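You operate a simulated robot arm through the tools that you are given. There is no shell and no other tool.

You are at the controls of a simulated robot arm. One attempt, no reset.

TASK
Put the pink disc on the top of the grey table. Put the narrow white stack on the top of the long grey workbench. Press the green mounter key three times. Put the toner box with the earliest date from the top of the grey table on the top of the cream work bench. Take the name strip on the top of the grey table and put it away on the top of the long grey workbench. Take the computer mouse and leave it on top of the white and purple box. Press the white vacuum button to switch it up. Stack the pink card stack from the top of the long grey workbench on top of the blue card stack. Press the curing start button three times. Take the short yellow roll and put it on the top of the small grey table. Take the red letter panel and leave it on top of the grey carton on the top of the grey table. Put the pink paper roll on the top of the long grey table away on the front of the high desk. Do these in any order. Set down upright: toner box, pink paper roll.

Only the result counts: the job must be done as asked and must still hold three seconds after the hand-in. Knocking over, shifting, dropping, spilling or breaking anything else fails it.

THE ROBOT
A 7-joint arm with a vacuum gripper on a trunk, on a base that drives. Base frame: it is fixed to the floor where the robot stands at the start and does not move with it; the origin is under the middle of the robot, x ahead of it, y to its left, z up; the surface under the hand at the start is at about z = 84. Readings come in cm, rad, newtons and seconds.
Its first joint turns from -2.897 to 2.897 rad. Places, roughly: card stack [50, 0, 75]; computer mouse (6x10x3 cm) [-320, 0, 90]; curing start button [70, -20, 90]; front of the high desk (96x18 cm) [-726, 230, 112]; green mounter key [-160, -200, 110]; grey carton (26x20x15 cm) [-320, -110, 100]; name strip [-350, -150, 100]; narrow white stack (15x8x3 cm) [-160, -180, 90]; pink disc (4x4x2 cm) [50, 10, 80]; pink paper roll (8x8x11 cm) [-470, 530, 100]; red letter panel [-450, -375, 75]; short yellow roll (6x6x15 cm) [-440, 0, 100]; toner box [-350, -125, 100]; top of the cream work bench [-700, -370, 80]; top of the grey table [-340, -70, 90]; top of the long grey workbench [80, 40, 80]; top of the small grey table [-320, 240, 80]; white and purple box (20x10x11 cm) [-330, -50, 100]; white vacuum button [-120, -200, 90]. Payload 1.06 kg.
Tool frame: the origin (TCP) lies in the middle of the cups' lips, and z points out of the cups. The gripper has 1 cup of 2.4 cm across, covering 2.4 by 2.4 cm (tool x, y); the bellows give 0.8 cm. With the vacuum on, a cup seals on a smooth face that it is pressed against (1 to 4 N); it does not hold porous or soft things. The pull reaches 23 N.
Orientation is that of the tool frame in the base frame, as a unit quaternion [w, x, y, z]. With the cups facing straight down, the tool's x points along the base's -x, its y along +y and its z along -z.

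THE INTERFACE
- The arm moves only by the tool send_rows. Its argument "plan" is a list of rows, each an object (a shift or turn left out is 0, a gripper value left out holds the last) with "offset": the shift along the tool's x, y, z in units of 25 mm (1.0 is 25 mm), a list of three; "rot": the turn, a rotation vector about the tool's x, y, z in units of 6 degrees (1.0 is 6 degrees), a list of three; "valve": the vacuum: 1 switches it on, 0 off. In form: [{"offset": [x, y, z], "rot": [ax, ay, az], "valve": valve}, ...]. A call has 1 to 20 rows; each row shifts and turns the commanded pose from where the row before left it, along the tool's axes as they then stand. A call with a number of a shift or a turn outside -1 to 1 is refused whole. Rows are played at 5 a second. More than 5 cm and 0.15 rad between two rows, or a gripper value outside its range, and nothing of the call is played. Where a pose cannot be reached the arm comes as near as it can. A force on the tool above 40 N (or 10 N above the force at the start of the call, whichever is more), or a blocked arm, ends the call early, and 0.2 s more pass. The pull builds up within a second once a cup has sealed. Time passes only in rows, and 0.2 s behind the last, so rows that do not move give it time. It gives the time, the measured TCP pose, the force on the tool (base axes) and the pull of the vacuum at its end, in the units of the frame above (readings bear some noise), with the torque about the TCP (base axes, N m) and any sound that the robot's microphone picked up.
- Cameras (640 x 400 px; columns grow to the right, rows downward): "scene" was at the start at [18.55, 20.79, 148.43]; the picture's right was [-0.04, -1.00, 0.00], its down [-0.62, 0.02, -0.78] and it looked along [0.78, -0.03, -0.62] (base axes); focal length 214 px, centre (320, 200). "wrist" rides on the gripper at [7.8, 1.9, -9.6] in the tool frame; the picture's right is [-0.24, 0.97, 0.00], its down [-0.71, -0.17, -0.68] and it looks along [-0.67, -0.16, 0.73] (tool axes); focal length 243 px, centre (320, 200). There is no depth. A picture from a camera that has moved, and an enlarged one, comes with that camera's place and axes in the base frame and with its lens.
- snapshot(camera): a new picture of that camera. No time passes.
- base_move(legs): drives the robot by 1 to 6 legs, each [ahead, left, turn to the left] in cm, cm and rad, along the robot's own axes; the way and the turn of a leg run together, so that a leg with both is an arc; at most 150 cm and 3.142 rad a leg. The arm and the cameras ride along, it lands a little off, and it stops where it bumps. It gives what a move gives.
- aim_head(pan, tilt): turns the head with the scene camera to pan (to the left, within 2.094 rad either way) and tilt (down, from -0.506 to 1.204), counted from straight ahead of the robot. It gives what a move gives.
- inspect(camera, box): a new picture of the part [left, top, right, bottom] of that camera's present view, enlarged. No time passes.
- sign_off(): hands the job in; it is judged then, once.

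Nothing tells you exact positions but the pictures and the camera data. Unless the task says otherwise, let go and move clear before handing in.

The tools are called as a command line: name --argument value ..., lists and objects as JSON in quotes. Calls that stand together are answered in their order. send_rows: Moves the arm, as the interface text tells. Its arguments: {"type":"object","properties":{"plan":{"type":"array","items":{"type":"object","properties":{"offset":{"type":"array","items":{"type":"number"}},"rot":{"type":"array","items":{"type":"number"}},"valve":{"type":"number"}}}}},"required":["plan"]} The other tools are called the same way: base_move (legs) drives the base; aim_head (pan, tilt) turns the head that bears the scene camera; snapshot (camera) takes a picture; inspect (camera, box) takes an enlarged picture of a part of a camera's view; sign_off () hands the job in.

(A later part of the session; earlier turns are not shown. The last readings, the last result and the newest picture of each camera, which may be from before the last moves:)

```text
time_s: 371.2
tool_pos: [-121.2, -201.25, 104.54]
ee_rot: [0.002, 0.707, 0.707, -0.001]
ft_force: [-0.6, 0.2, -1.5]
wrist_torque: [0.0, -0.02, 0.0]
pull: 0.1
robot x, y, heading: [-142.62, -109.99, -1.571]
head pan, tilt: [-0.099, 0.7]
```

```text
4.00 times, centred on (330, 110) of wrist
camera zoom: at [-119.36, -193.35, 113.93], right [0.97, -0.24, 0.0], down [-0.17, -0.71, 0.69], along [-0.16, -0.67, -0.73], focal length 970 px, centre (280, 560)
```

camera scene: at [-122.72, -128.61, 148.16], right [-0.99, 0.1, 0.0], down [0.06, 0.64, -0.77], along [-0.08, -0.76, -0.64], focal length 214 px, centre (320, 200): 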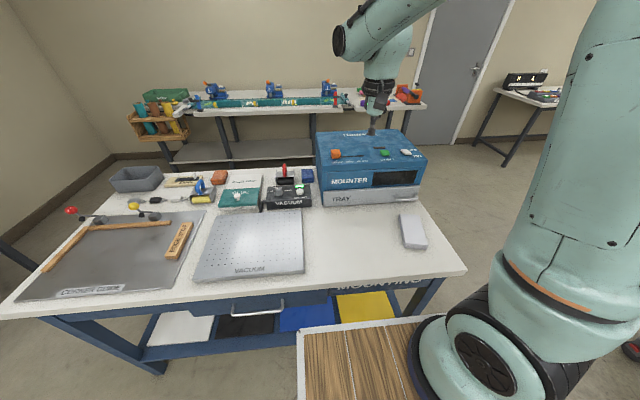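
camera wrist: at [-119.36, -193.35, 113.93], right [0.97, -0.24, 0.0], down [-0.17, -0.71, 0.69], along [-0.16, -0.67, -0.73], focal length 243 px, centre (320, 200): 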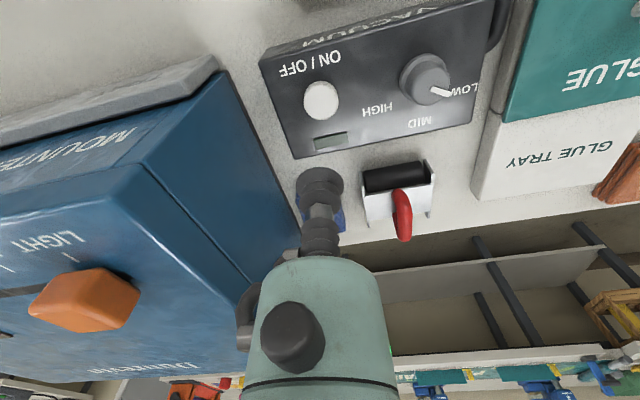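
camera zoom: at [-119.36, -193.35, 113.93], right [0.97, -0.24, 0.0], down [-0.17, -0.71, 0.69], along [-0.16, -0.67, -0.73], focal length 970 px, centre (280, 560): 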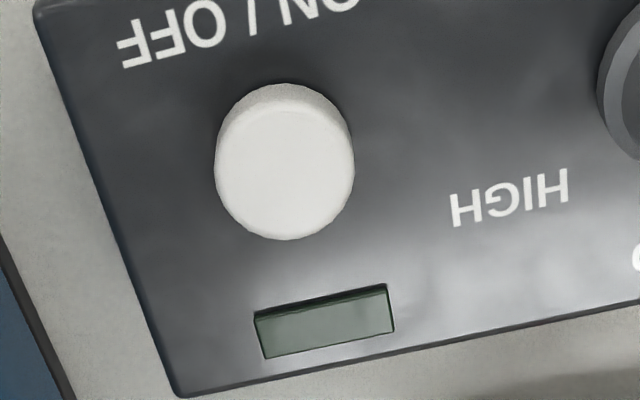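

The button works as a push toggle; one press has changed its state (lamp on→off), so I leave it at that. Next: the narrow white stack near [-161, -177.3]. I'll rise and move above it.

send_rows --plan '[{"offset": [0, 0, -1]}, {"offset": [0, 0, -1]}, {"offset": [0, 0, -1]}, {"offset": [0, 0, -1]}, {"offset": [0, 0, -1]}, {"offset": [0, 0, -0.6]}]'

send_rows --plan '[{"offset": [0.594, -0.995, 0]}, {"offset": [0.594, -0.995, 0]}, {"offset": [0.594, -0.995, 0]}, {"offset": [0.594, -0.995, 0]}, {"offset": [0.594, -0.995, 0]}, {"offset": [0.594, -0.995, 0]}, {"offset": [0.594, -0.995, 0]}, {"offset": [0.594, -0.995, 0]}, {"offset": [0.594, -0.995, 0]}, {"offset": [0.594, -0.995, 0]}, {"offset": [0.594, -0.995, 0]}, {"offset": [0.594, -0.995, 0]}, {"offset": [0.594, -0.995, 0]}, {"offset": [0.594, -0.995, 0]}, {"offset": [0.594, -0.995, 0]}, {"offset": [0.594, -0.995, 0]}]'

snapshot --camera "wrist"

inspect --camera "scene" --box '[360, 190, 460, 260]'

```text
time_s: 372.6
tool_pos: [-121.34, -201.16, 118.65]
ee_rot: [0.001, 0.707, 0.707, -0.001]
ft_force: [0.9, 0.2, 0.2]
wrist_torque: [-0.03, -0.02, -0.01]
pull: 0.1
robot x, y, heading: [-142.85, -110.02, -1.573]
head pan, tilt: [-0.099, 0.7]
```

```text
time_s: 376.0
tool_pos: [-161.04, -177.3, 118.46]
ee_rot: [0.001, 0.707, 0.707, -0.001]
ft_force: [-0.5, 0.2, -0.3]
wrist_torque: [0.02, 0.0, -0.02]
pull: 0.0
robot x, y, heading: [-142.6, -110.55, -1.57]
head pan, tilt: [-0.099, 0.7]
```

```text
taken
camera wrist: at [-159.14, -169.56, 128.0], right [0.97, -0.24, 0.0], down [-0.17, -0.71, 0.69], along [-0.16, -0.67, -0.73], focal length 243 px, centre (320, 200)
```

wrist: 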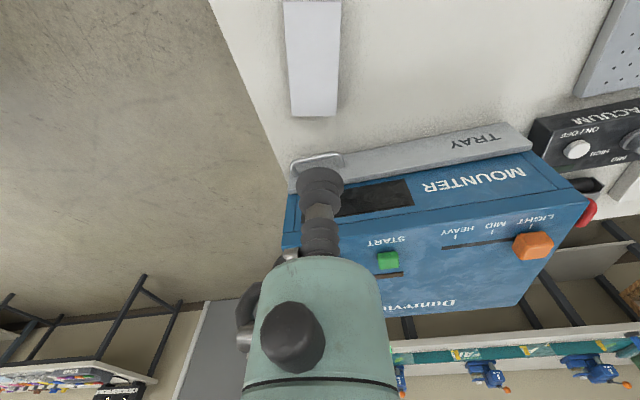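

```text
5.71 times, centred on (410, 225) of scene
camera zoom: at [-122.7, -128.61, 148.15], right [-0.99, 0.1, 0.0], down [0.06, 0.64, -0.76], along [-0.08, -0.76, -0.64], focal length 1226 px, centre (-194, 57)
```

zoom: 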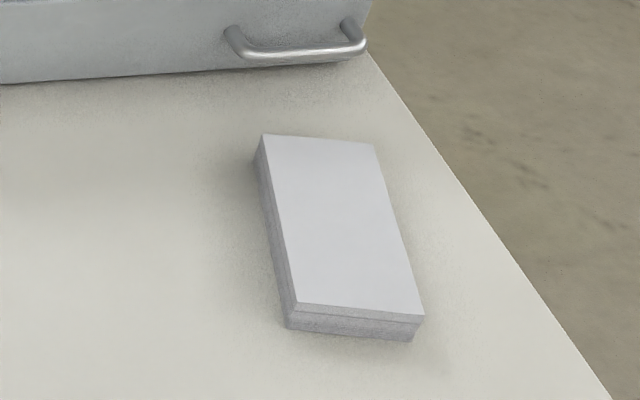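

White stack: top centre at about [-162.4, -178.7, 89.5], about 15×8 cm, slightly skewed. Adjusting and descending to z≈94.

send_rows --plan '[{"offset": [-0.56, -0.55, 0]}, {"offset": [0, 0, 1]}, {"offset": [0, 0, 1]}, {"offset": [0, 0, 1]}, {"offset": [0, 0, 1]}, {"offset": [0, 0, 1]}, {"offset": [0, 0, 1]}, {"offset": [0, 0, 1]}, {"offset": [0, 0, 1]}, {"offset": [0, 0, 1]}, {"offset": [0, 0, 0.6]}]'

snapshot --camera "wrist"

inspect --camera "scene" --box '[360, 170, 460, 260]'

```text
time_s: 378.4
tool_pos: [-162.39, -178.92, 94.54]
ee_rot: [0.002, 0.708, 0.707, -0.001]
ft_force: [0.0, 0.1, 0.2]
wrist_torque: [0.01, 0.02, -0.03]
pull: 0.1
robot x, y, heading: [-142.97, -110.32, -1.572]
head pan, tilt: [-0.099, 0.7]
```

```text
taken
camera wrist: at [-160.56, -171.08, 103.84], right [0.97, -0.24, 0.0], down [-0.17, -0.71, 0.69], along [-0.16, -0.67, -0.73], focal length 243 px, centre (320, 200)
```

wrist: 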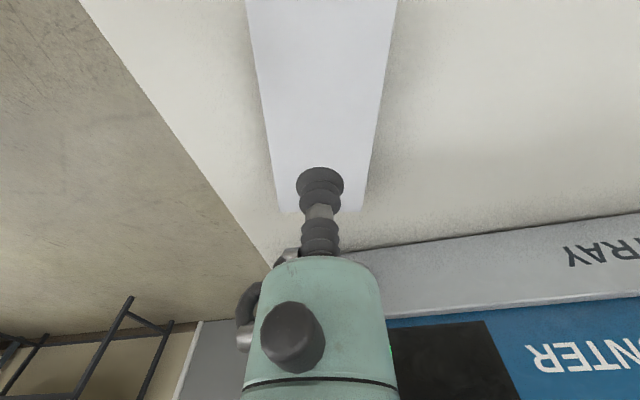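

```text
4.44 times, centred on (410, 215) of scene
camera zoom: at [-122.72, -128.58, 148.16], right [-0.99, 0.1, 0.0], down [0.06, 0.64, -0.77], along [-0.08, -0.76, -0.64], focal length 953 px, centre (-80, 133)
```

zoom: 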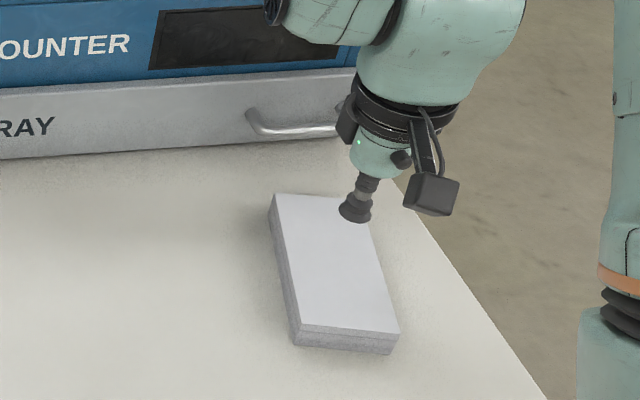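

Centred over the stack. Vacuum on and creeping down.

send_rows --plan '[{"offset": [0, 0, 0.8], "valve": 1}, {"offset": [0, 0, 0.6]}, {"offset": [0, 0, 0.2]}, {"offset": [0, 0, 0.2]}]'

send_rows --plan '[{"offset": [0, 0, 0.12]}, {"offset": [0, 0, 0.12]}, {"offset": [0, 0, 0]}]'

```text
time_s: 379.4
tool_pos: [-162.54, -178.73, 89.87]
ee_rot: [0.001, 0.708, 0.707, -0.001]
ft_force: [-0.1, -0.2, -0.9]
wrist_torque: [-0.02, 0.02, 0.02]
pull: 0.1
robot x, y, heading: [-142.63, -109.89, -1.567]
head pan, tilt: [-0.099, 0.7]
```

```text
time_s: 380.2
tool_pos: [-162.5, -178.88, 89.4]
ee_rot: [0.001, 0.707, 0.707, 0.0]
ft_force: [-0.2, 0.2, 1.0]
wrist_torque: [-0.01, -0.02, 0.04]
pull: 0.1
robot x, y, heading: [-142.63, -110.15, -1.57]
head pan, tilt: [-0.099, 0.7]
```

send_rows --plan '[{"offset": [0, 0, 0.12]}, {"offset": [0, 0, 0.12]}, {"offset": [0, 0, 0]}]'

```text
time_s: 381.0
tool_pos: [-162.53, -178.9, 88.93]
ee_rot: [0.001, 0.707, 0.707, -0.001]
ft_force: [0.9, 0.2, 5.4]
wrist_torque: [0.04, -0.02, -0.04]
pull: 22.6
robot x, y, heading: [-142.57, -110.07, -1.568]
head pan, tilt: [-0.099, 0.7]
```

Sealed (22.6 N) at z≈89. Lifting the white stack slowly.

send_rows --plan '[{"offset": [0, 0, -0.2]}, {"offset": [0, 0, -0.4]}, {"offset": [0, 0, -0.7]}, {"offset": [0, 0, -1]}, {"offset": [0, 0, -1]}, {"offset": [0, 0, -1]}, {"offset": [0, 0, -1]}, {"offset": [0, 0, -1]}, {"offset": [0, 0, -1]}, {"offset": [0, 0, -1]}, {"offset": [0, 0, -1]}, {"offset": [0, 0, -1]}, {"offset": [0, 0, -1]}, {"offset": [0, 0, -1]}, {"offset": [0, 0, -1]}, {"offset": [0, 0, -1]}]'

snapshot --camera "wrist"

snapshot --camera "scene"

```text
time_s: 384.4
tool_pos: [-162.78, -178.87, 124.59]
ee_rot: [0.001, 0.707, 0.707, -0.001]
ft_force: [0.2, 0.3, -2.9]
wrist_torque: [0.01, 0.0, 0.02]
pull: 22.6
robot x, y, heading: [-142.81, -110.31, -1.567]
head pan, tilt: [-0.099, 0.7]
```

```text
taken
camera wrist: at [-160.87, -171.06, 133.89], right [0.97, -0.24, 0.0], down [-0.17, -0.71, 0.69], along [-0.16, -0.67, -0.73], focal length 243 px, centre (320, 200)
```

wrist: 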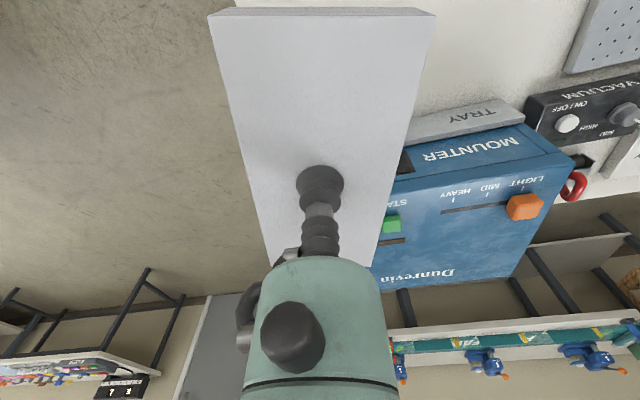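

```text
taken
camera scene: at [-122.73, -128.63, 148.16], right [-0.99, 0.1, 0.0], down [0.06, 0.64, -0.76], along [-0.08, -0.76, -0.64], focal length 214 px, centre (320, 200)
```

scene: 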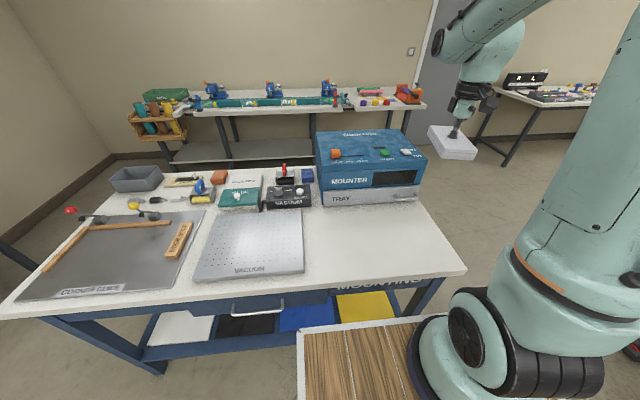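

The white stack is held level. I'll back off, turn left to face the long bench and drive towards the spot where the pink stack used to be.

base_move --legs '[[-60, 0, 0], [0, 0, 1.57]]'

base_move --legs '[[62, 20, 0], [58, 20, 0]]'

aim_head --pan -0.2 --tilt 0.8

snapshot --camera "scene"

snapshot --camera "wrist"

```text
time_s: 391.6
tool_pos: [-73.71, -69.01, 124.44]
ee_rot: [0.001, -0.017, 1.0, 0.0]
ft_force: [-1.0, 0.4, -3.0]
wrist_torque: [0.01, 0.02, -0.03]
pull: 22.8
robot x, y, heading: [-142.92, -51.78, 0.036]
head pan, tilt: [-0.099, 0.7]
```

```text
time_s: 398.3
tool_pos: [45.61, -26.69, 124.44]
ee_rot: [0.0, -0.013, 1.0, 0.0]
ft_force: [-0.6, 0.3, -1.8]
wrist_torque: [-0.01, 0.02, -0.01]
pull: 22.9
robot x, y, heading: [-23.58, -8.15, 0.026]
head pan, tilt: [-0.099, 0.7]
```

```text
time_s: 399.0
tool_pos: [45.57, -26.71, 124.4]
ee_rot: [0.001, -0.013, 1.0, 0.0]
ft_force: [1.0, 0.1, -3.1]
wrist_torque: [0.0, 0.05, -0.01]
pull: 23.1
robot x, y, heading: [-23.89, -8.7, 0.034]
head pan, tilt: [-0.201, 0.799]
```

```text
taken
camera scene: at [-6.27, 11.41, 147.34], right [-0.17, -0.98, 0.0], down [-0.71, 0.12, -0.7], along [0.69, -0.12, -0.72], focal length 214 px, centre (320, 200)
```

scene: 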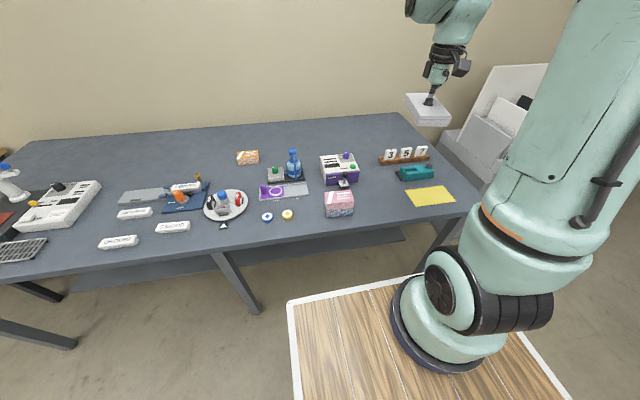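

```text
taken
camera wrist: at [37.65, -25.01, 133.87], right [0.21, 0.98, 0.0], down [0.71, -0.15, 0.69], along [0.67, -0.14, -0.73], focal length 243 px, centre (320, 200)
```

wrist: 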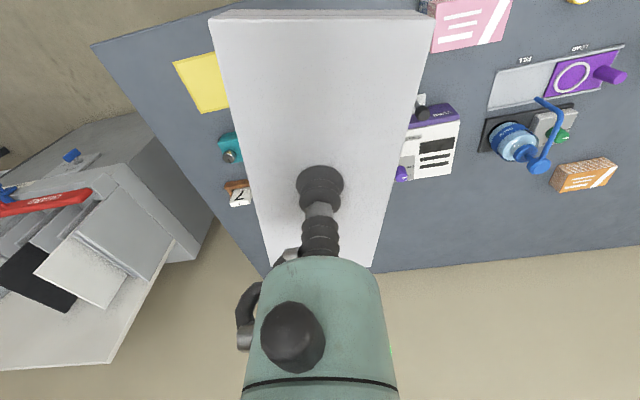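

The free patch lies between the card stacks (right edge y≈-10) and the yellow sheet (left edge y≈-35). I'll centre on [48.8, -23] and turn the stack so its long side runs along the bench.

send_rows --plan '[{"offset": [-0.66, 0.72, 0]}, {"offset": [-0.66, 0.72, 0]}, {"rot": [0, 0, 1]}, {"rot": [0, 0, 1]}, {"rot": [0, 0, 1]}, {"rot": [0, 0, 1]}, {"rot": [0, 0, 1]}, {"rot": [0, 0, 1]}, {"rot": [0, 0, 1]}, {"rot": [0, 0, 1]}, {"rot": [0, 0, 1]}, {"rot": [0, 0, 1]}, {"rot": [0, 0, 1]}, {"rot": [0, 0, 1]}, {"rot": [0, 0, 0.9]}, {"offset": [0, 0, 0]}]'

send_rows --plan '[{"offset": [0, 0, 1]}, {"offset": [0, 0, 1]}, {"offset": [0, 0, 1]}, {"offset": [0, 0, 1]}, {"offset": [0, 0, 1]}, {"offset": [0, 0, 1]}, {"offset": [0, 0, 1]}, {"offset": [0, 0, 1]}, {"offset": [0, 0, 1]}, {"offset": [0, 0, 1]}]'

snapshot --camera "wrist"

inspect --camera "scene" --box '[290, 130, 480, 260]'

```text
time_s: 402.4
tool_pos: [48.75, -23.0, 124.56]
ee_rot: [0.001, 0.616, 0.788, 0.002]
ft_force: [0.0, 0.5, -1.7]
wrist_torque: [0.02, 0.03, 0.01]
pull: 22.9
robot x, y, heading: [-23.44, -8.46, 0.025]
head pan, tilt: [-0.201, 0.799]
```

```text
time_s: 404.6
tool_pos: [48.72, -23.08, 99.48]
ee_rot: [0.001, 0.615, 0.788, 0.001]
ft_force: [0.0, -0.4, -2.4]
wrist_torque: [0.02, -0.01, 0.02]
pull: 23.7
robot x, y, heading: [-23.78, -8.36, 0.027]
head pan, tilt: [-0.201, 0.799]
```

```text
taken
camera wrist: at [48.62, -15.06, 108.94], right [1.0, 0.01, 0.0], down [0.0, -0.73, 0.68], along [0.01, -0.68, -0.73], focal length 243 px, centre (320, 200)
```

wrist: 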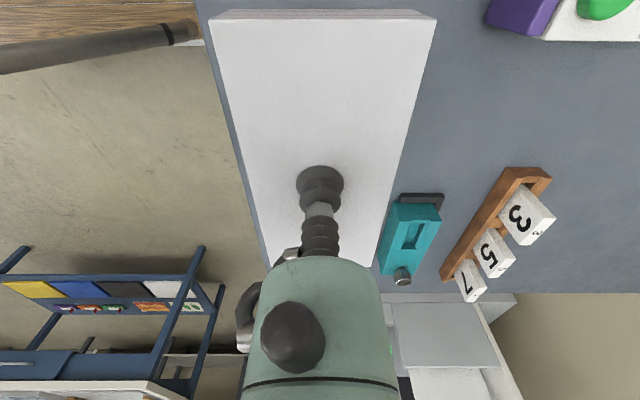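

```text
3.08 times, centred on (385, 195) of scene
camera zoom: at [-6.3, 11.41, 147.34], right [-0.17, -0.98, 0.0], down [-0.71, 0.12, -0.7], along [0.69, -0.12, -0.72], focal length 660 px, centre (120, 215)
```

zoom: 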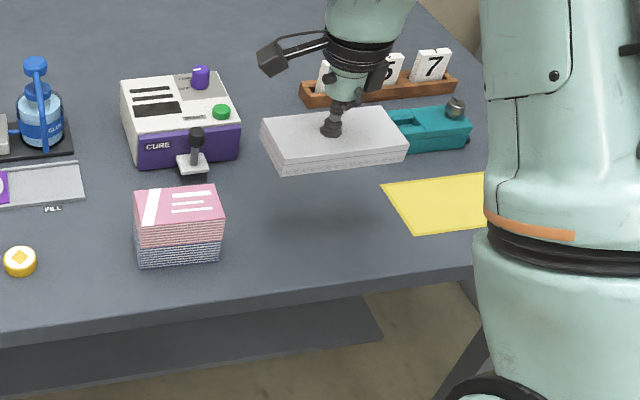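

Good alignment; I'll shift 1.2 cm further in and lower to about 91, then creep.

send_rows --plan '[{"offset": [-0.117, 0.465, 1]}, {"offset": [0, 0, 1]}, {"offset": [0, 0, 1]}, {"offset": [0, 0, 0.4]}]'

inspect --camera "scene" --box '[310, 150, 440, 240]'

send_rows --plan '[{"offset": [0, 0, 0.3]}, {"offset": [0, 0, 0.2]}, {"offset": [0, 0, 0.2]}, {"offset": [0, 0, 0]}]'

```text
time_s: 405.6
tool_pos: [49.87, -23.04, 91.3]
ee_rot: [0.001, 0.615, 0.789, 0.002]
ft_force: [0.6, -0.3, -3.2]
wrist_torque: [-0.02, 0.02, -0.02]
pull: 22.8
robot x, y, heading: [-23.83, -8.37, 0.026]
head pan, tilt: [-0.201, 0.799]
```

```text
4.44 times, centred on (375, 195) of scene
camera zoom: at [-6.29, 11.41, 147.33], right [-0.17, -0.98, 0.0], down [-0.71, 0.12, -0.7], along [0.69, -0.12, -0.72], focal length 953 px, centre (76, 222)
```

zoom: 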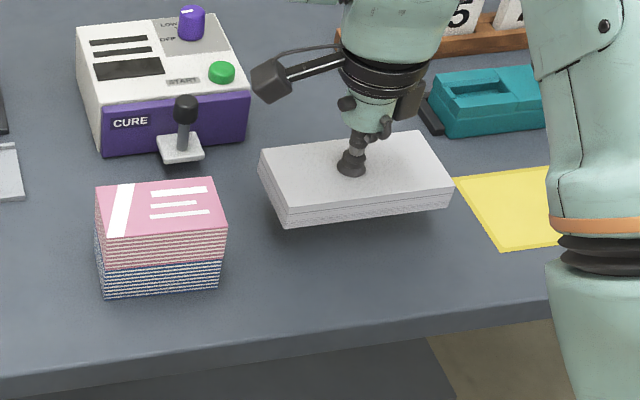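

```text
time_s: 406.6
tool_pos: [49.85, -22.87, 89.26]
ee_rot: [0.001, 0.615, 0.788, 0.002]
ft_force: [0.1, 0.1, -3.0]
wrist_torque: [-0.01, 0.0, 0.0]
pull: 22.7
robot x, y, heading: [-23.98, -8.94, 0.025]
head pan, tilt: [-0.201, 0.799]
```

send_rows --plan '[{"offset": [0, 0, 0.15]}, {"offset": [0, 0, 0.15]}, {"offset": [0, 0, 0]}]'

send_rows --plan '[{"offset": [0, 0, 0.1]}, {"offset": [0, 0, 0.1]}, {"offset": [0, 0, 0]}]'

```text
time_s: 407.4
tool_pos: [49.95, -22.89, 88.59]
ee_rot: [0.0, 0.615, 0.788, 0.0]
ft_force: [-0.1, -0.1, -2.3]
wrist_torque: [0.02, -0.01, 0.02]
pull: 22.6
robot x, y, heading: [-23.72, -8.71, 0.027]
head pan, tilt: [-0.201, 0.799]
```

```text
time_s: 408.2
tool_pos: [49.85, -23.0, 88.06]
ee_rot: [0.002, 0.616, 0.788, 0.0]
ft_force: [-0.3, -0.6, -2.9]
wrist_torque: [0.01, 0.02, -0.01]
pull: 23.1
robot x, y, heading: [-23.93, -8.57, 0.025]
head pan, tilt: [-0.201, 0.799]
```

send_rows --plan '[{"offset": [0, 0, 0.1]}, {"offset": [0, 0, 0.1]}, {"offset": [0, 0, 0]}]'

send_rows --plan '[{"offset": [0, 0, 0.1]}, {"offset": [0, 0, 0.1]}, {"offset": [0, 0, 0]}]'

```text
time_s: 409.0
tool_pos: [50.04, -23.08, 87.45]
ee_rot: [0.0, 0.615, 0.789, 0.001]
ft_force: [-0.3, -0.4, -2.2]
wrist_torque: [0.0, 0.01, 0.02]
pull: 22.6
robot x, y, heading: [-23.33, -8.43, 0.025]
head pan, tilt: [-0.201, 0.799]
```

```text
time_s: 409.8
tool_pos: [50.0, -22.85, 86.92]
ee_rot: [0.002, 0.615, 0.789, 0.001]
ft_force: [0.9, 0.6, -2.3]
wrist_torque: [0.01, 0.01, 0.01]
pull: 22.8
robot x, y, heading: [-23.81, -8.69, 0.025]
head pan, tilt: [-0.201, 0.799]
```

send_rows --plan '[{"offset": [0, 0, 0.1]}, {"offset": [0, 0, 0.1]}, {"offset": [0, 0, 0]}]'

inspect --camera "scene" --box '[310, 150, 440, 240]'

```text
time_s: 410.6
tool_pos: [50.03, -22.94, 86.6]
ee_rot: [0.002, 0.615, 0.788, 0.001]
ft_force: [-2.5, -0.2, 12.3]
wrist_torque: [-0.06, 0.03, -0.05]
pull: 22.8
robot x, y, heading: [-23.43, -8.54, 0.027]
head pan, tilt: [-0.201, 0.799]
```

```text
4.44 times, centred on (375, 195) of scene
camera zoom: at [-6.34, 11.42, 147.34], right [-0.17, -0.98, 0.0], down [-0.71, 0.12, -0.7], along [0.69, -0.12, -0.72], focal length 953 px, centre (76, 222)
```

zoom: 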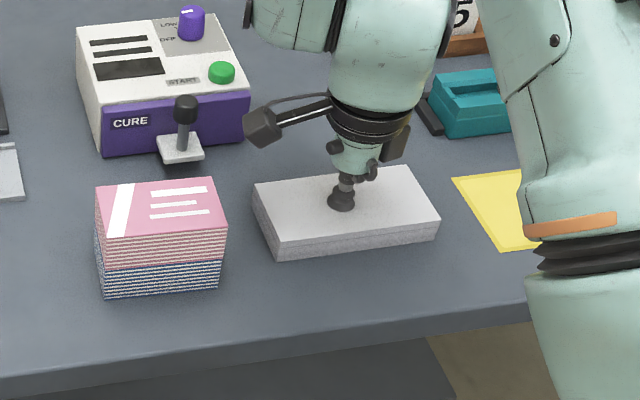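

Contact (12 N); the stack lies on the bench between the card stacks and the yellow sheet. Releasing and rising.

send_rows --plan '[{"offset": [0, 0, -0.1]}, {"offset": [0, 0, 0], "valve": 0}, {"offset": [0, 0, 0]}, {"offset": [0, 0, 0]}, {"offset": [0, 0, 0]}, {"offset": [0, 0, -0.2]}, {"offset": [0, 0, -0.4]}, {"offset": [0, 0, -1]}, {"offset": [0, 0, -1]}, {"offset": [0, 0, -1]}, {"offset": [0, 0, -1]}, {"offset": [0, 0, -1]}, {"offset": [0, 0, -1]}, {"offset": [0, 0, -1]}]'

send_rows --plan '[{"offset": [0, 0, -1], "rot": [0, 0, -1]}, {"offset": [0, 0, -1], "rot": [0, 0, -1]}, {"offset": [0, 0, -1], "rot": [0, 0, -1]}, {"offset": [0, 0, -1], "rot": [0, 0, -1]}, {"offset": [0, 0, -1], "rot": [0, 0, -1]}, {"offset": [0, 0, -1], "rot": [0, 0, -1]}, {"offset": [0, 0, -1], "rot": [0, 0, -1]}, {"offset": [0, 0, -1], "rot": [0, 0, -1]}, {"rot": [0, 0, -1]}, {"rot": [0, 0, -1]}, {"rot": [0, 0, -1]}, {"rot": [0, 0, -1]}, {"rot": [0, 0, -0.9]}]'

inspect --camera "scene" --box '[310, 150, 440, 240]'

snapshot --camera "scene"

```text
time_s: 413.6
tool_pos: [50.01, -22.76, 105.58]
ee_rot: [0.0, 0.615, 0.788, 0.001]
ft_force: [0.5, -1.2, -0.1]
wrist_torque: [0.02, -0.02, 0.0]
pull: 0.1
robot x, y, heading: [-23.46, -8.27, 0.023]
head pan, tilt: [-0.201, 0.799]
```

```text
time_s: 416.4
tool_pos: [49.89, -22.98, 125.76]
ee_rot: [0.001, -0.014, 1.0, 0.001]
ft_force: [0.4, 0.1, 0.8]
wrist_torque: [0.02, 0.02, 0.0]
pull: 0.0
robot x, y, heading: [-23.6, -8.59, 0.032]
head pan, tilt: [-0.201, 0.799]
```

```text
4.44 times, centred on (375, 195) of scene
camera zoom: at [-6.28, 11.42, 147.33], right [-0.17, -0.98, 0.0], down [-0.71, 0.12, -0.7], along [0.69, -0.12, -0.72], focal length 953 px, centre (76, 222)
```

zoom: 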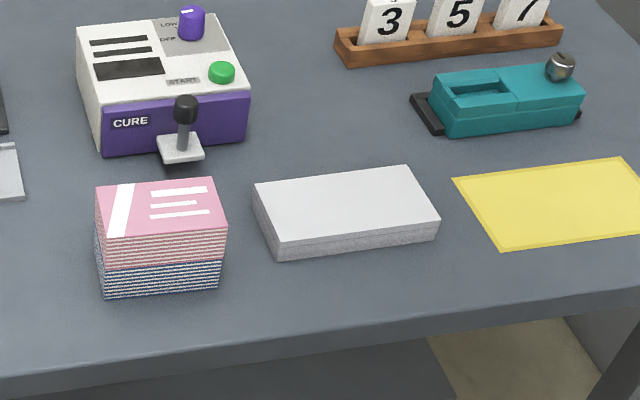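

```text
taken
camera scene: at [-6.28, 11.42, 147.33], right [-0.17, -0.98, 0.0], down [-0.71, 0.12, -0.7], along [0.69, -0.12, -0.72], focal length 214 px, centre (320, 200)
```

scene: 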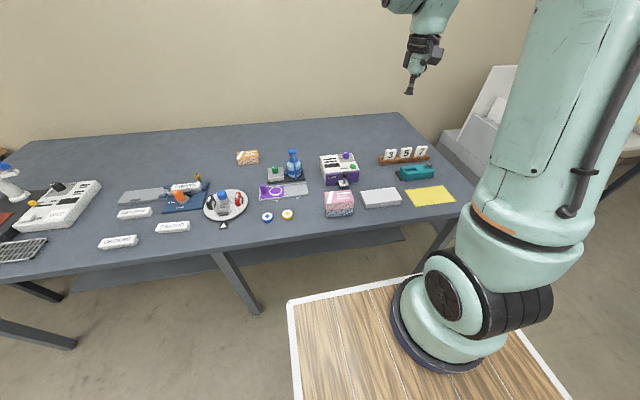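

The white stack is placed. Remaining: the short yellow roll and the pink paper roll. I'll back off, turn round and drive towards the middle of the room to find the yellow roll.

base_move --legs '[[-116, 0, 0], [0, 0, 1.55], [0, 0, 1.56]]'

base_move --legs '[[40, -60, 0], [40, -60, 0]]'

aim_head --pan 0.0 --tilt 0.3

snapshot --camera "scene"

aim_head --pan 0.5 --tilt 0.3

snapshot --camera "scene"

aim_head --pan -0.7 --tilt 0.3

snapshot --camera "scene"

```text
time_s: 429.9
tool_pos: [-213.31, 4.65, 125.65]
ee_rot: [0.0, 1.0, 0.001, -0.002]
ft_force: [-0.3, 0.6, 0.7]
wrist_torque: [0.01, 0.01, 0.0]
pull: 0.1
robot x, y, heading: [-140.32, -11.73, 3.143]
head pan, tilt: [-0.201, 0.799]
```

```text
time_s: 437.4
tool_pos: [-294.74, 123.71, 125.76]
ee_rot: [0.0, 1.0, 0.008, -0.001]
ft_force: [-0.2, 0.1, 0.2]
wrist_torque: [-0.02, 0.0, 0.0]
pull: 0.1
robot x, y, heading: [-221.45, 108.25, -3.126]
head pan, tilt: [-0.201, 0.799]
```

```text
time_s: 438.3
tool_pos: [-294.66, 123.58, 125.64]
ee_rot: [-0.001, 1.0, 0.008, -0.001]
ft_force: [0.5, -1.4, -0.5]
wrist_torque: [0.02, 0.02, -0.02]
pull: 0.0
robot x, y, heading: [-221.29, 108.46, -3.126]
head pan, tilt: [0.0, 0.3]
```

```text
taken
camera scene: at [-240.41, 87.35, 151.76], right [-0.02, 1.0, 0.0], down [0.3, 0.0, -0.95], along [-0.95, -0.02, -0.3], focal length 214 px, centre (320, 200)
```

scene: 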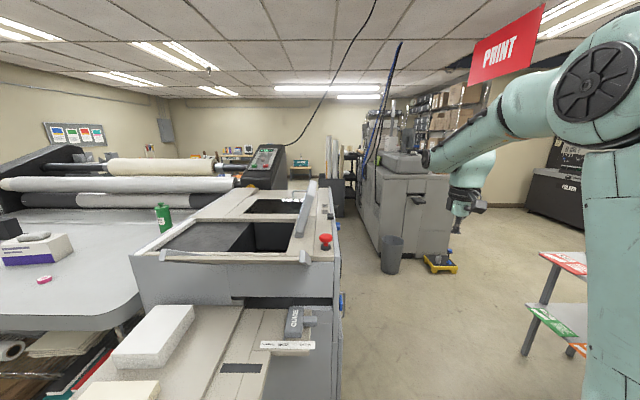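

```text
time_s: 439.2
tool_pos: [-294.6, 123.79, 125.64]
ee_rot: [0.0, 1.0, 0.007, -0.001]
ft_force: [-0.9, -0.9, -0.6]
wrist_torque: [0.01, -0.02, -0.03]
pull: 0.2
robot x, y, heading: [-221.4, 108.39, -3.128]
head pan, tilt: [0.499, 0.3]
```

```text
taken
camera scene: at [-239.2, 82.9, 151.77], right [-0.49, 0.87, 0.0], down [0.26, 0.15, -0.96], along [-0.83, -0.47, -0.3], focal length 214 px, centre (320, 200)
```

scene: 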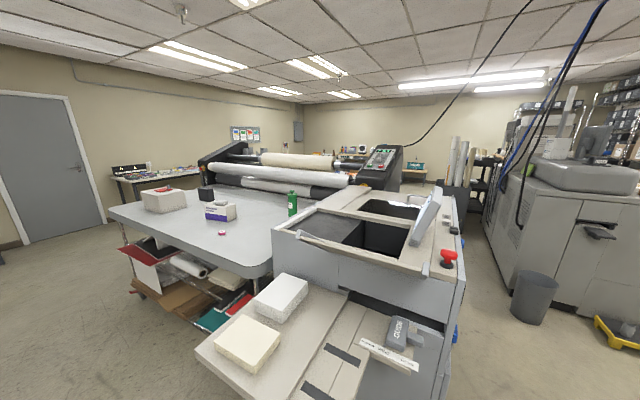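

```text
time_s: 440.6
tool_pos: [-294.71, 123.65, 125.74]
ee_rot: [0.0, 1.0, 0.008, -0.001]
ft_force: [0.0, -0.1, 0.4]
wrist_torque: [0.01, 0.0, 0.01]
pull: 0.1
robot x, y, heading: [-221.67, 108.7, -3.125]
head pan, tilt: [-0.7, 0.3]
```

```text
taken
camera scene: at [-238.31, 93.39, 151.77], right [0.63, 0.78, 0.0], down [0.23, -0.19, -0.96], along [-0.74, 0.6, -0.3], focal length 214 px, centre (320, 200)
```

scene: 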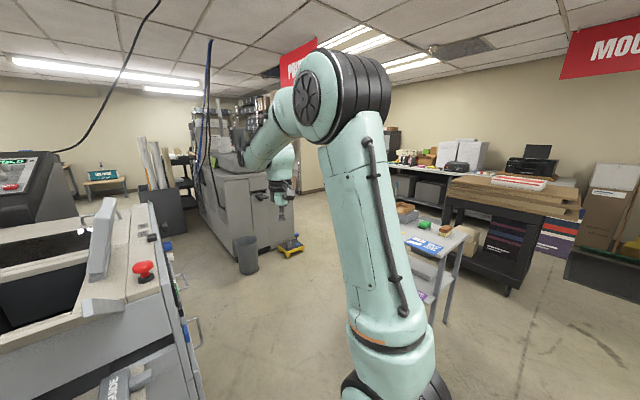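

The machine with the feed shelf is at left, and there's a corridor right of it at y≈100–155. I'll tuck the arm in and drive forward along y≈125 to look behind the laminator.

send_rows --plan '[{"offset": [0.9, 0.75, -0.2]}, {"offset": [0.9, 0.75, -0.2]}, {"offset": [0.9, 0.75, -0.2]}, {"offset": [0.9, 0.75, -0.2]}, {"offset": [0.9, 0.75, -0.2]}, {"offset": [0.9, 0.75, 0]}, {"offset": [0.9, 0.75, 0]}, {"offset": [0.9, 0.75, 0]}]'

base_move --legs '[[100, -18, 0]]'

aim_head --pan 0.9 --tilt 0.35

snapshot --camera "scene"

aim_head --pan 0.0 --tilt 0.35

snapshot --camera "scene"

```text
time_s: 442.4
tool_pos: [-276.77, 109.0, 128.06]
ee_rot: [0.0, 1.0, 0.008, 0.0]
ft_force: [0.2, -0.3, 0.2]
wrist_torque: [-0.03, -0.01, 0.0]
pull: 0.0
robot x, y, heading: [-221.52, 108.59, -3.127]
head pan, tilt: [-0.7, 0.3]
```

```text
time_s: 445.5
tool_pos: [-318.82, 113.22, 128.15]
ee_rot: [0.001, 0.998, 0.062, -0.002]
ft_force: [-0.1, 0.4, 1.1]
wrist_torque: [0.02, -0.01, 0.02]
pull: 0.1
robot x, y, heading: [-263.92, 118.59, -3.019]
head pan, tilt: [-0.7, 0.3]
stopped in leg 1: the robot was blocked; the commanded pose is now the measured one
```

```text
time_s: 447.2
tool_pos: [-318.73, 113.15, 128.15]
ee_rot: [0.0, 0.998, 0.062, -0.001]
ft_force: [-0.1, 0.2, -0.8]
wrist_torque: [0.0, -0.03, 0.02]
pull: 0.1
robot x, y, heading: [-263.5, 118.69, -3.02]
head pan, tilt: [0.901, 0.351]
```

```text
taken
camera scene: at [-275.84, 88.78, 151.3], right [-0.85, 0.52, 0.0], down [0.18, 0.29, -0.94], along [-0.49, -0.8, -0.34], focal length 214 px, centre (320, 200)
```

scene: 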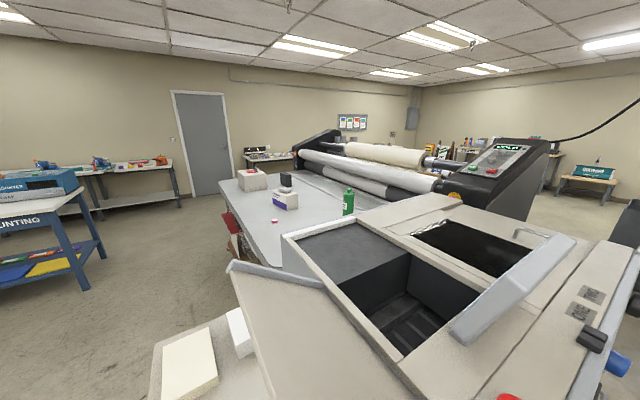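

```text
time_s: 448.4
tool_pos: [-318.67, 113.28, 128.18]
ee_rot: [0.0, 0.998, 0.062, -0.002]
ft_force: [-0.4, -0.4, 0.8]
wrist_torque: [-0.03, -0.01, -0.03]
pull: 0.1
robot x, y, heading: [-263.77, 118.66, -3.017]
head pan, tilt: [0.0, 0.351]
```

```text
taken
camera scene: at [-280.23, 95.58, 151.3], right [-0.12, 0.99, 0.0], down [0.34, 0.04, -0.94], along [-0.93, -0.12, -0.34], focal length 214 px, centre (320, 200)
```

scene: 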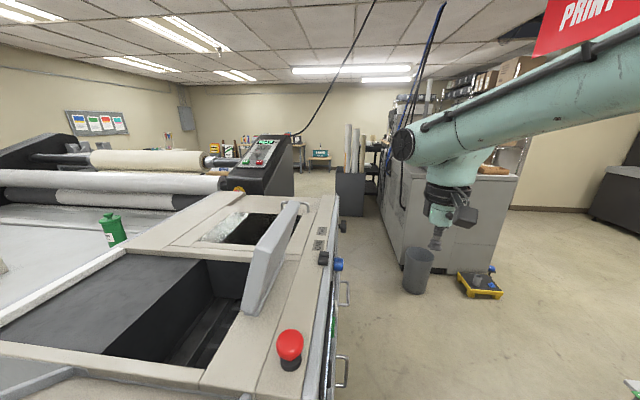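

The robot brushed the machine's side and stopped. I'll back off, straighten and shift right to clear it, then look for the yellow roll.

base_move --legs '[[-18, 0, 0], [0, -22, 0], [0, 0, -0.12]]'

aim_head --pan 0.35 --tilt 0.3

snapshot --camera "scene"

inspect --camera "scene" --box '[150, 120, 410, 250]'

```text
time_s: 451.7
tool_pos: [-303.84, 143.24, 128.13]
ee_rot: [0.0, 1.0, 0.004, -0.001]
ft_force: [0.2, 0.4, 0.1]
wrist_torque: [0.02, -0.01, -0.01]
pull: 0.0
robot x, y, heading: [-248.46, 142.36, -3.135]
head pan, tilt: [0.0, 0.351]
```

```text
time_s: 452.5
tool_pos: [-303.85, 143.29, 128.13]
ee_rot: [0.0, 1.0, 0.005, -0.002]
ft_force: [-0.1, 0.4, 0.0]
wrist_torque: [-0.02, 0.03, -0.03]
pull: 0.1
robot x, y, heading: [-248.33, 142.64, -3.133]
head pan, tilt: [0.351, 0.3]
```

```text
taken
camera scene: at [-267.11, 118.15, 151.77], right [-0.35, 0.94, 0.0], down [0.28, 0.1, -0.96], along [-0.89, -0.33, -0.3], focal length 214 px, centre (320, 200)
```

scene: 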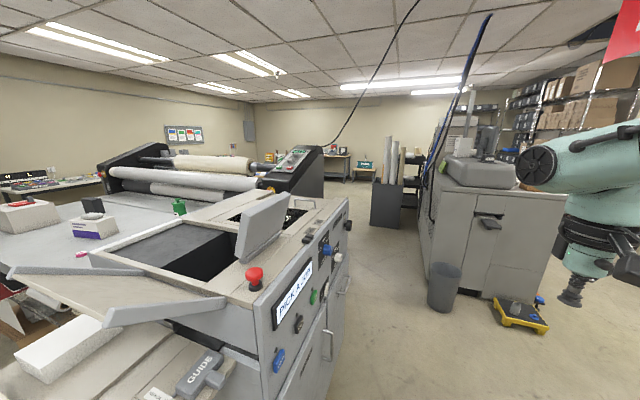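

```text
2.46 times, centred on (280, 185) of scene
camera zoom: at [-267.11, 118.15, 151.77], right [-0.35, 0.94, 0.0], down [0.28, 0.1, -0.96], along [-0.89, -0.33, -0.3], focal length 528 px, centre (418, 237)
```

zoom: 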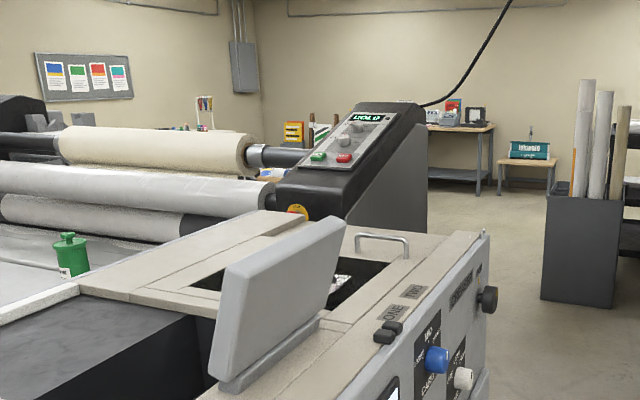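

I'll zoom in further behind the laminator's rolls, where a small object shows.

inspect --camera "scene" --box '[220, 145, 300, 195]'

aim_head --pan 0.1 --tilt 0.25

inspect --camera "scene" --box '[230, 130, 430, 260]'

```text
8.00 times, centred on (260, 170) of scene
camera zoom: at [-267.11, 118.15, 151.77], right [-0.35, 0.94, 0.0], down [0.28, 0.1, -0.96], along [-0.89, -0.33, -0.3], focal length 1716 px, centre (800, 440)
```

zoom: 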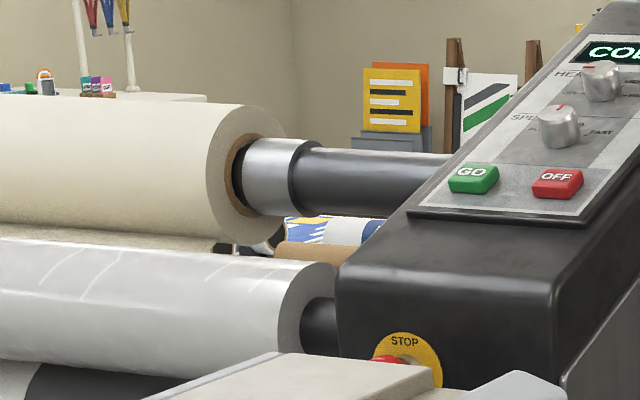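

```text
time_s: 453.3
tool_pos: [-303.93, 143.35, 128.26]
ee_rot: [0.0, 1.0, 0.005, -0.002]
ft_force: [-1.1, 0.4, -0.4]
wrist_torque: [0.0, 0.02, 0.01]
pull: 0.1
robot x, y, heading: [-248.55, 142.33, -3.132]
head pan, tilt: [0.099, 0.25]
```

```text
3.08 times, centred on (330, 195) of scene
camera zoom: at [-267.64, 120.42, 152.24], right [-0.11, 0.99, 0.0], down [0.25, 0.03, -0.97], along [-0.96, -0.1, -0.25], focal length 660 px, centre (289, 215)
```

zoom: 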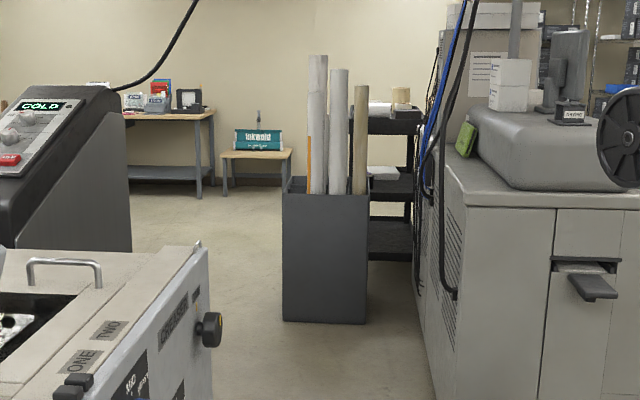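

Printed rolls can be seen behind the laminator, so the yellow roll is likely there. The corridor here is too tight (about 50 cm), so I'll go round by the wide left aisle instead.

base_move --legs '[[-30, 0, 0], [0, 80, 0], [0, 82, 0], [22, 0, 0], [0, 110, 0], [0, 112, 0]]'

aim_head --pan 0.0 --tilt 0.3

snapshot --camera "scene"

```text
time_s: 475.1
tool_pos: [-285.72, -241.7, 128.15]
ee_rot: [0.0, 1.0, 0.014, 0.0]
ft_force: [0.9, -0.2, -0.2]
wrist_torque: [-0.02, -0.01, 0.0]
pull: 0.1
robot x, y, heading: [-230.05, -241.77, -3.115]
head pan, tilt: [0.099, 0.25]
```

```text
time_s: 475.7
tool_pos: [-285.79, -241.82, 128.18]
ee_rot: [0.0, 1.0, 0.014, -0.002]
ft_force: [-0.2, 0.3, 0.0]
wrist_torque: [-0.04, 0.02, -0.01]
pull: 0.0
robot x, y, heading: [-230.2, -241.84, -3.119]
head pan, tilt: [0.0, 0.3]
```

```text
taken
camera scene: at [-249.13, -263.07, 151.77], right [-0.03, 1.0, 0.0], down [0.3, 0.01, -0.96], along [-0.95, -0.03, -0.3], focal length 214 px, centre (320, 200)
```

scene: 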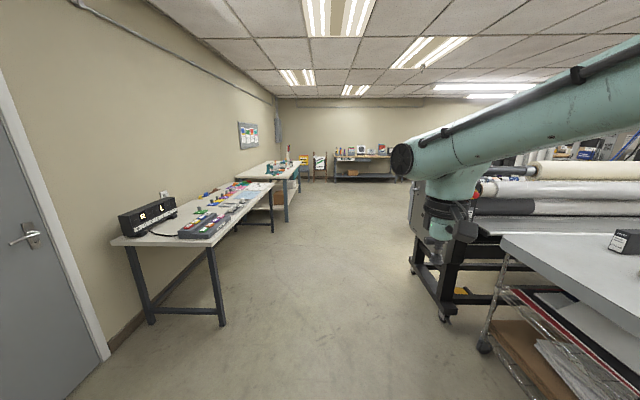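

The aisle is clear. Driving forward to x≈-490 and looking right, behind the laminator.

base_move --legs '[[130, 0, 0], [130, 0, 0]]'

aim_head --pan -1.4 --tilt 0.35

snapshot --camera "scene"

aim_head --pan -2.0 --tilt 0.35

snapshot --camera "scene"

```text
time_s: 488.4
tool_pos: [-545.4, -252.4, 128.26]
ee_rot: [0.001, 1.0, 0.022, -0.002]
ft_force: [0.2, -0.3, -0.4]
wrist_torque: [0.02, -0.02, -0.01]
pull: 0.1
robot x, y, heading: [-489.86, -251.45, -3.099]
head pan, tilt: [0.0, 0.3]
```

```text
time_s: 489.9
tool_pos: [-545.32, -252.47, 128.14]
ee_rot: [0.001, 1.0, 0.022, -0.002]
ft_force: [0.2, -0.2, -0.8]
wrist_torque: [0.0, -0.01, 0.0]
pull: 0.0
robot x, y, heading: [-490.13, -251.46, -3.097]
head pan, tilt: [-1.4, 0.351]
```

```text
taken
camera scene: at [-501.02, -263.6, 151.3], right [0.98, 0.21, 0.0], down [0.07, -0.34, -0.94], along [-0.2, 0.92, -0.34], focal length 214 px, centre (320, 200)
```

scene: 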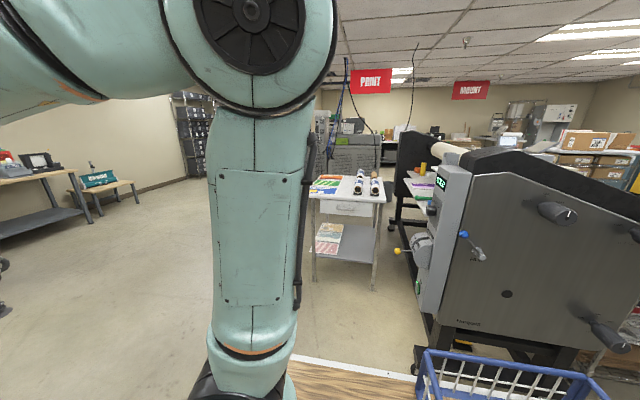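

```text
time_s: 490.9
tool_pos: [-545.38, -252.44, 128.2]
ee_rot: [0.0, 1.0, 0.022, -0.001]
ft_force: [0.0, -0.3, -0.1]
wrist_torque: [-0.01, 0.01, 0.01]
pull: 0.1
robot x, y, heading: [-489.89, -251.24, -3.1]
head pan, tilt: [-2.0, 0.351]
```

```text
taken
camera scene: at [-495.54, -264.07, 151.3], right [0.93, -0.38, 0.0], down [-0.13, -0.32, -0.94], along [0.35, 0.87, -0.34], focal length 214 px, centre (320, 200)
```

scene: 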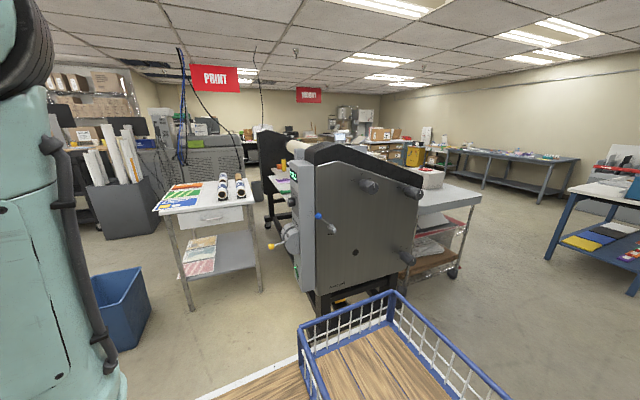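

I see a small white table behind the laminator and a yellow cylinder near the laminator's back. Zooming in.

aim_head --pan -1.7 --tilt 0.35

snapshot --camera "scene"

inspect --camera "scene" --box '[220, 140, 420, 260]'

```text
time_s: 491.7
tool_pos: [-545.32, -252.43, 128.14]
ee_rot: [0.0, 1.0, 0.022, -0.001]
ft_force: [-0.5, 0.1, 0.4]
wrist_torque: [0.03, 0.0, -0.01]
pull: 0.1
robot x, y, heading: [-490.11, -251.16, -3.096]
head pan, tilt: [-1.7, 0.351]
```

```text
taken
camera scene: at [-498.23, -263.42, 151.3], right [1.0, -0.09, 0.0], down [-0.03, -0.34, -0.94], along [0.08, 0.94, -0.34], focal length 214 px, centre (320, 200)
```

scene: 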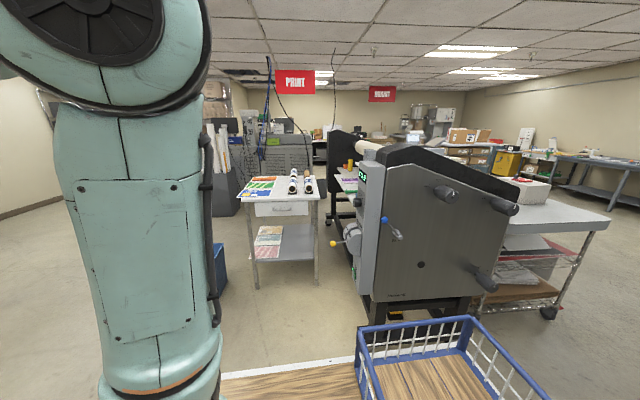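

```text
3.20 times, centred on (320, 200) of scene
camera zoom: at [-498.23, -263.42, 151.3], right [1.0, -0.09, 0.0], down [-0.03, -0.34, -0.94], along [0.08, 0.94, -0.34], focal length 686 px, centre (320, 200)
```

zoom: 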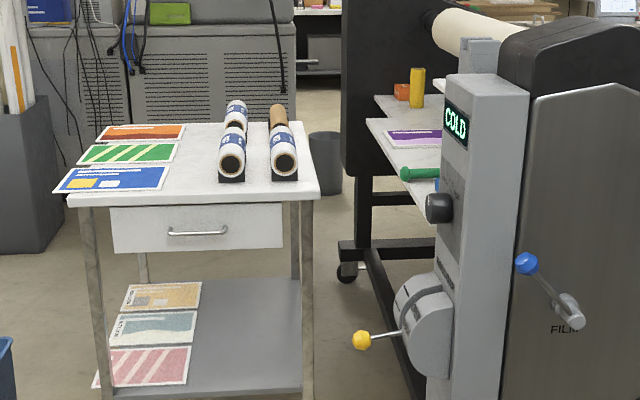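

The yellow roll stands on the laminator's back tray near [-437, 6], beyond the small print table. I'll drive around: along the aisle to x≈-690, then turn right to face +y and look.

base_move --legs '[[0, 0, -0.045], [100, 0, 0], [85, 0, 0], [0, 0, -1.57]]'

aim_head --pan 0.0 --tilt 0.3

snapshot --camera "scene"

aim_head --pan -0.6 --tilt 0.3

snapshot --camera "scene"

```text
time_s: 505.1
tool_pos: [-671.52, -192.77, 128.3]
ee_rot: [0.002, -0.706, 0.708, 0.002]
ft_force: [-0.3, 0.0, 0.0]
wrist_torque: [-0.01, 0.01, 0.01]
pull: 0.1
robot x, y, heading: [-673.34, -248.09, 1.575]
head pan, tilt: [-1.7, 0.351]
```

```text
time_s: 506.8
tool_pos: [-671.47, -192.86, 128.24]
ee_rot: [0.002, -0.706, 0.709, 0.001]
ft_force: [0.4, -0.5, 0.0]
wrist_torque: [0.03, -0.01, 0.01]
pull: 0.0
robot x, y, heading: [-673.31, -248.13, 1.567]
head pan, tilt: [0.0, 0.3]
```

```text
taken
camera scene: at [-694.05, -228.68, 151.77], right [1.0, -0.01, 0.0], down [0.0, -0.3, -0.96], along [0.0, 0.96, -0.3], focal length 214 px, centre (320, 200)
```

scene: 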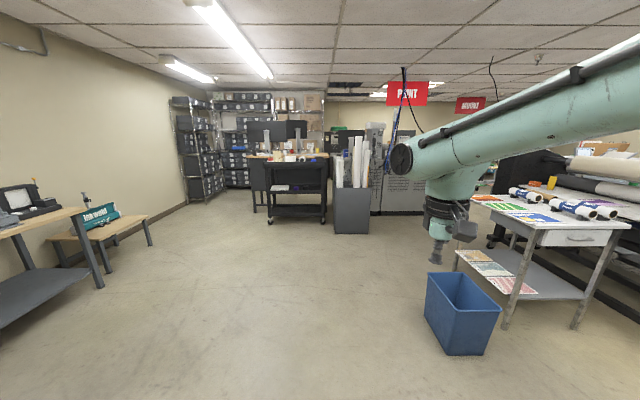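

```text
time_s: 507.8
tool_pos: [-671.42, -192.89, 128.11]
ee_rot: [0.001, -0.706, 0.708, 0.001]
ft_force: [0.0, 0.1, -0.5]
wrist_torque: [-0.02, 0.02, 0.0]
pull: 0.1
robot x, y, heading: [-673.16, -248.32, 1.562]
head pan, tilt: [-0.6, 0.3]
```

```text
taken
camera scene: at [-688.8, -230.33, 151.77], right [0.82, -0.57, 0.0], down [-0.17, -0.24, -0.96], along [0.54, 0.79, -0.3], focal length 214 px, centre (320, 200)
```

scene: 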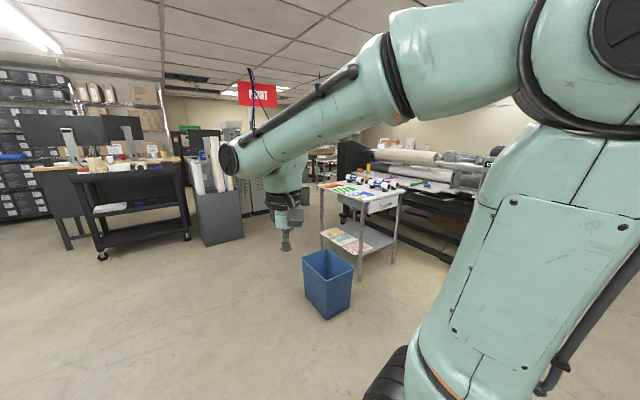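

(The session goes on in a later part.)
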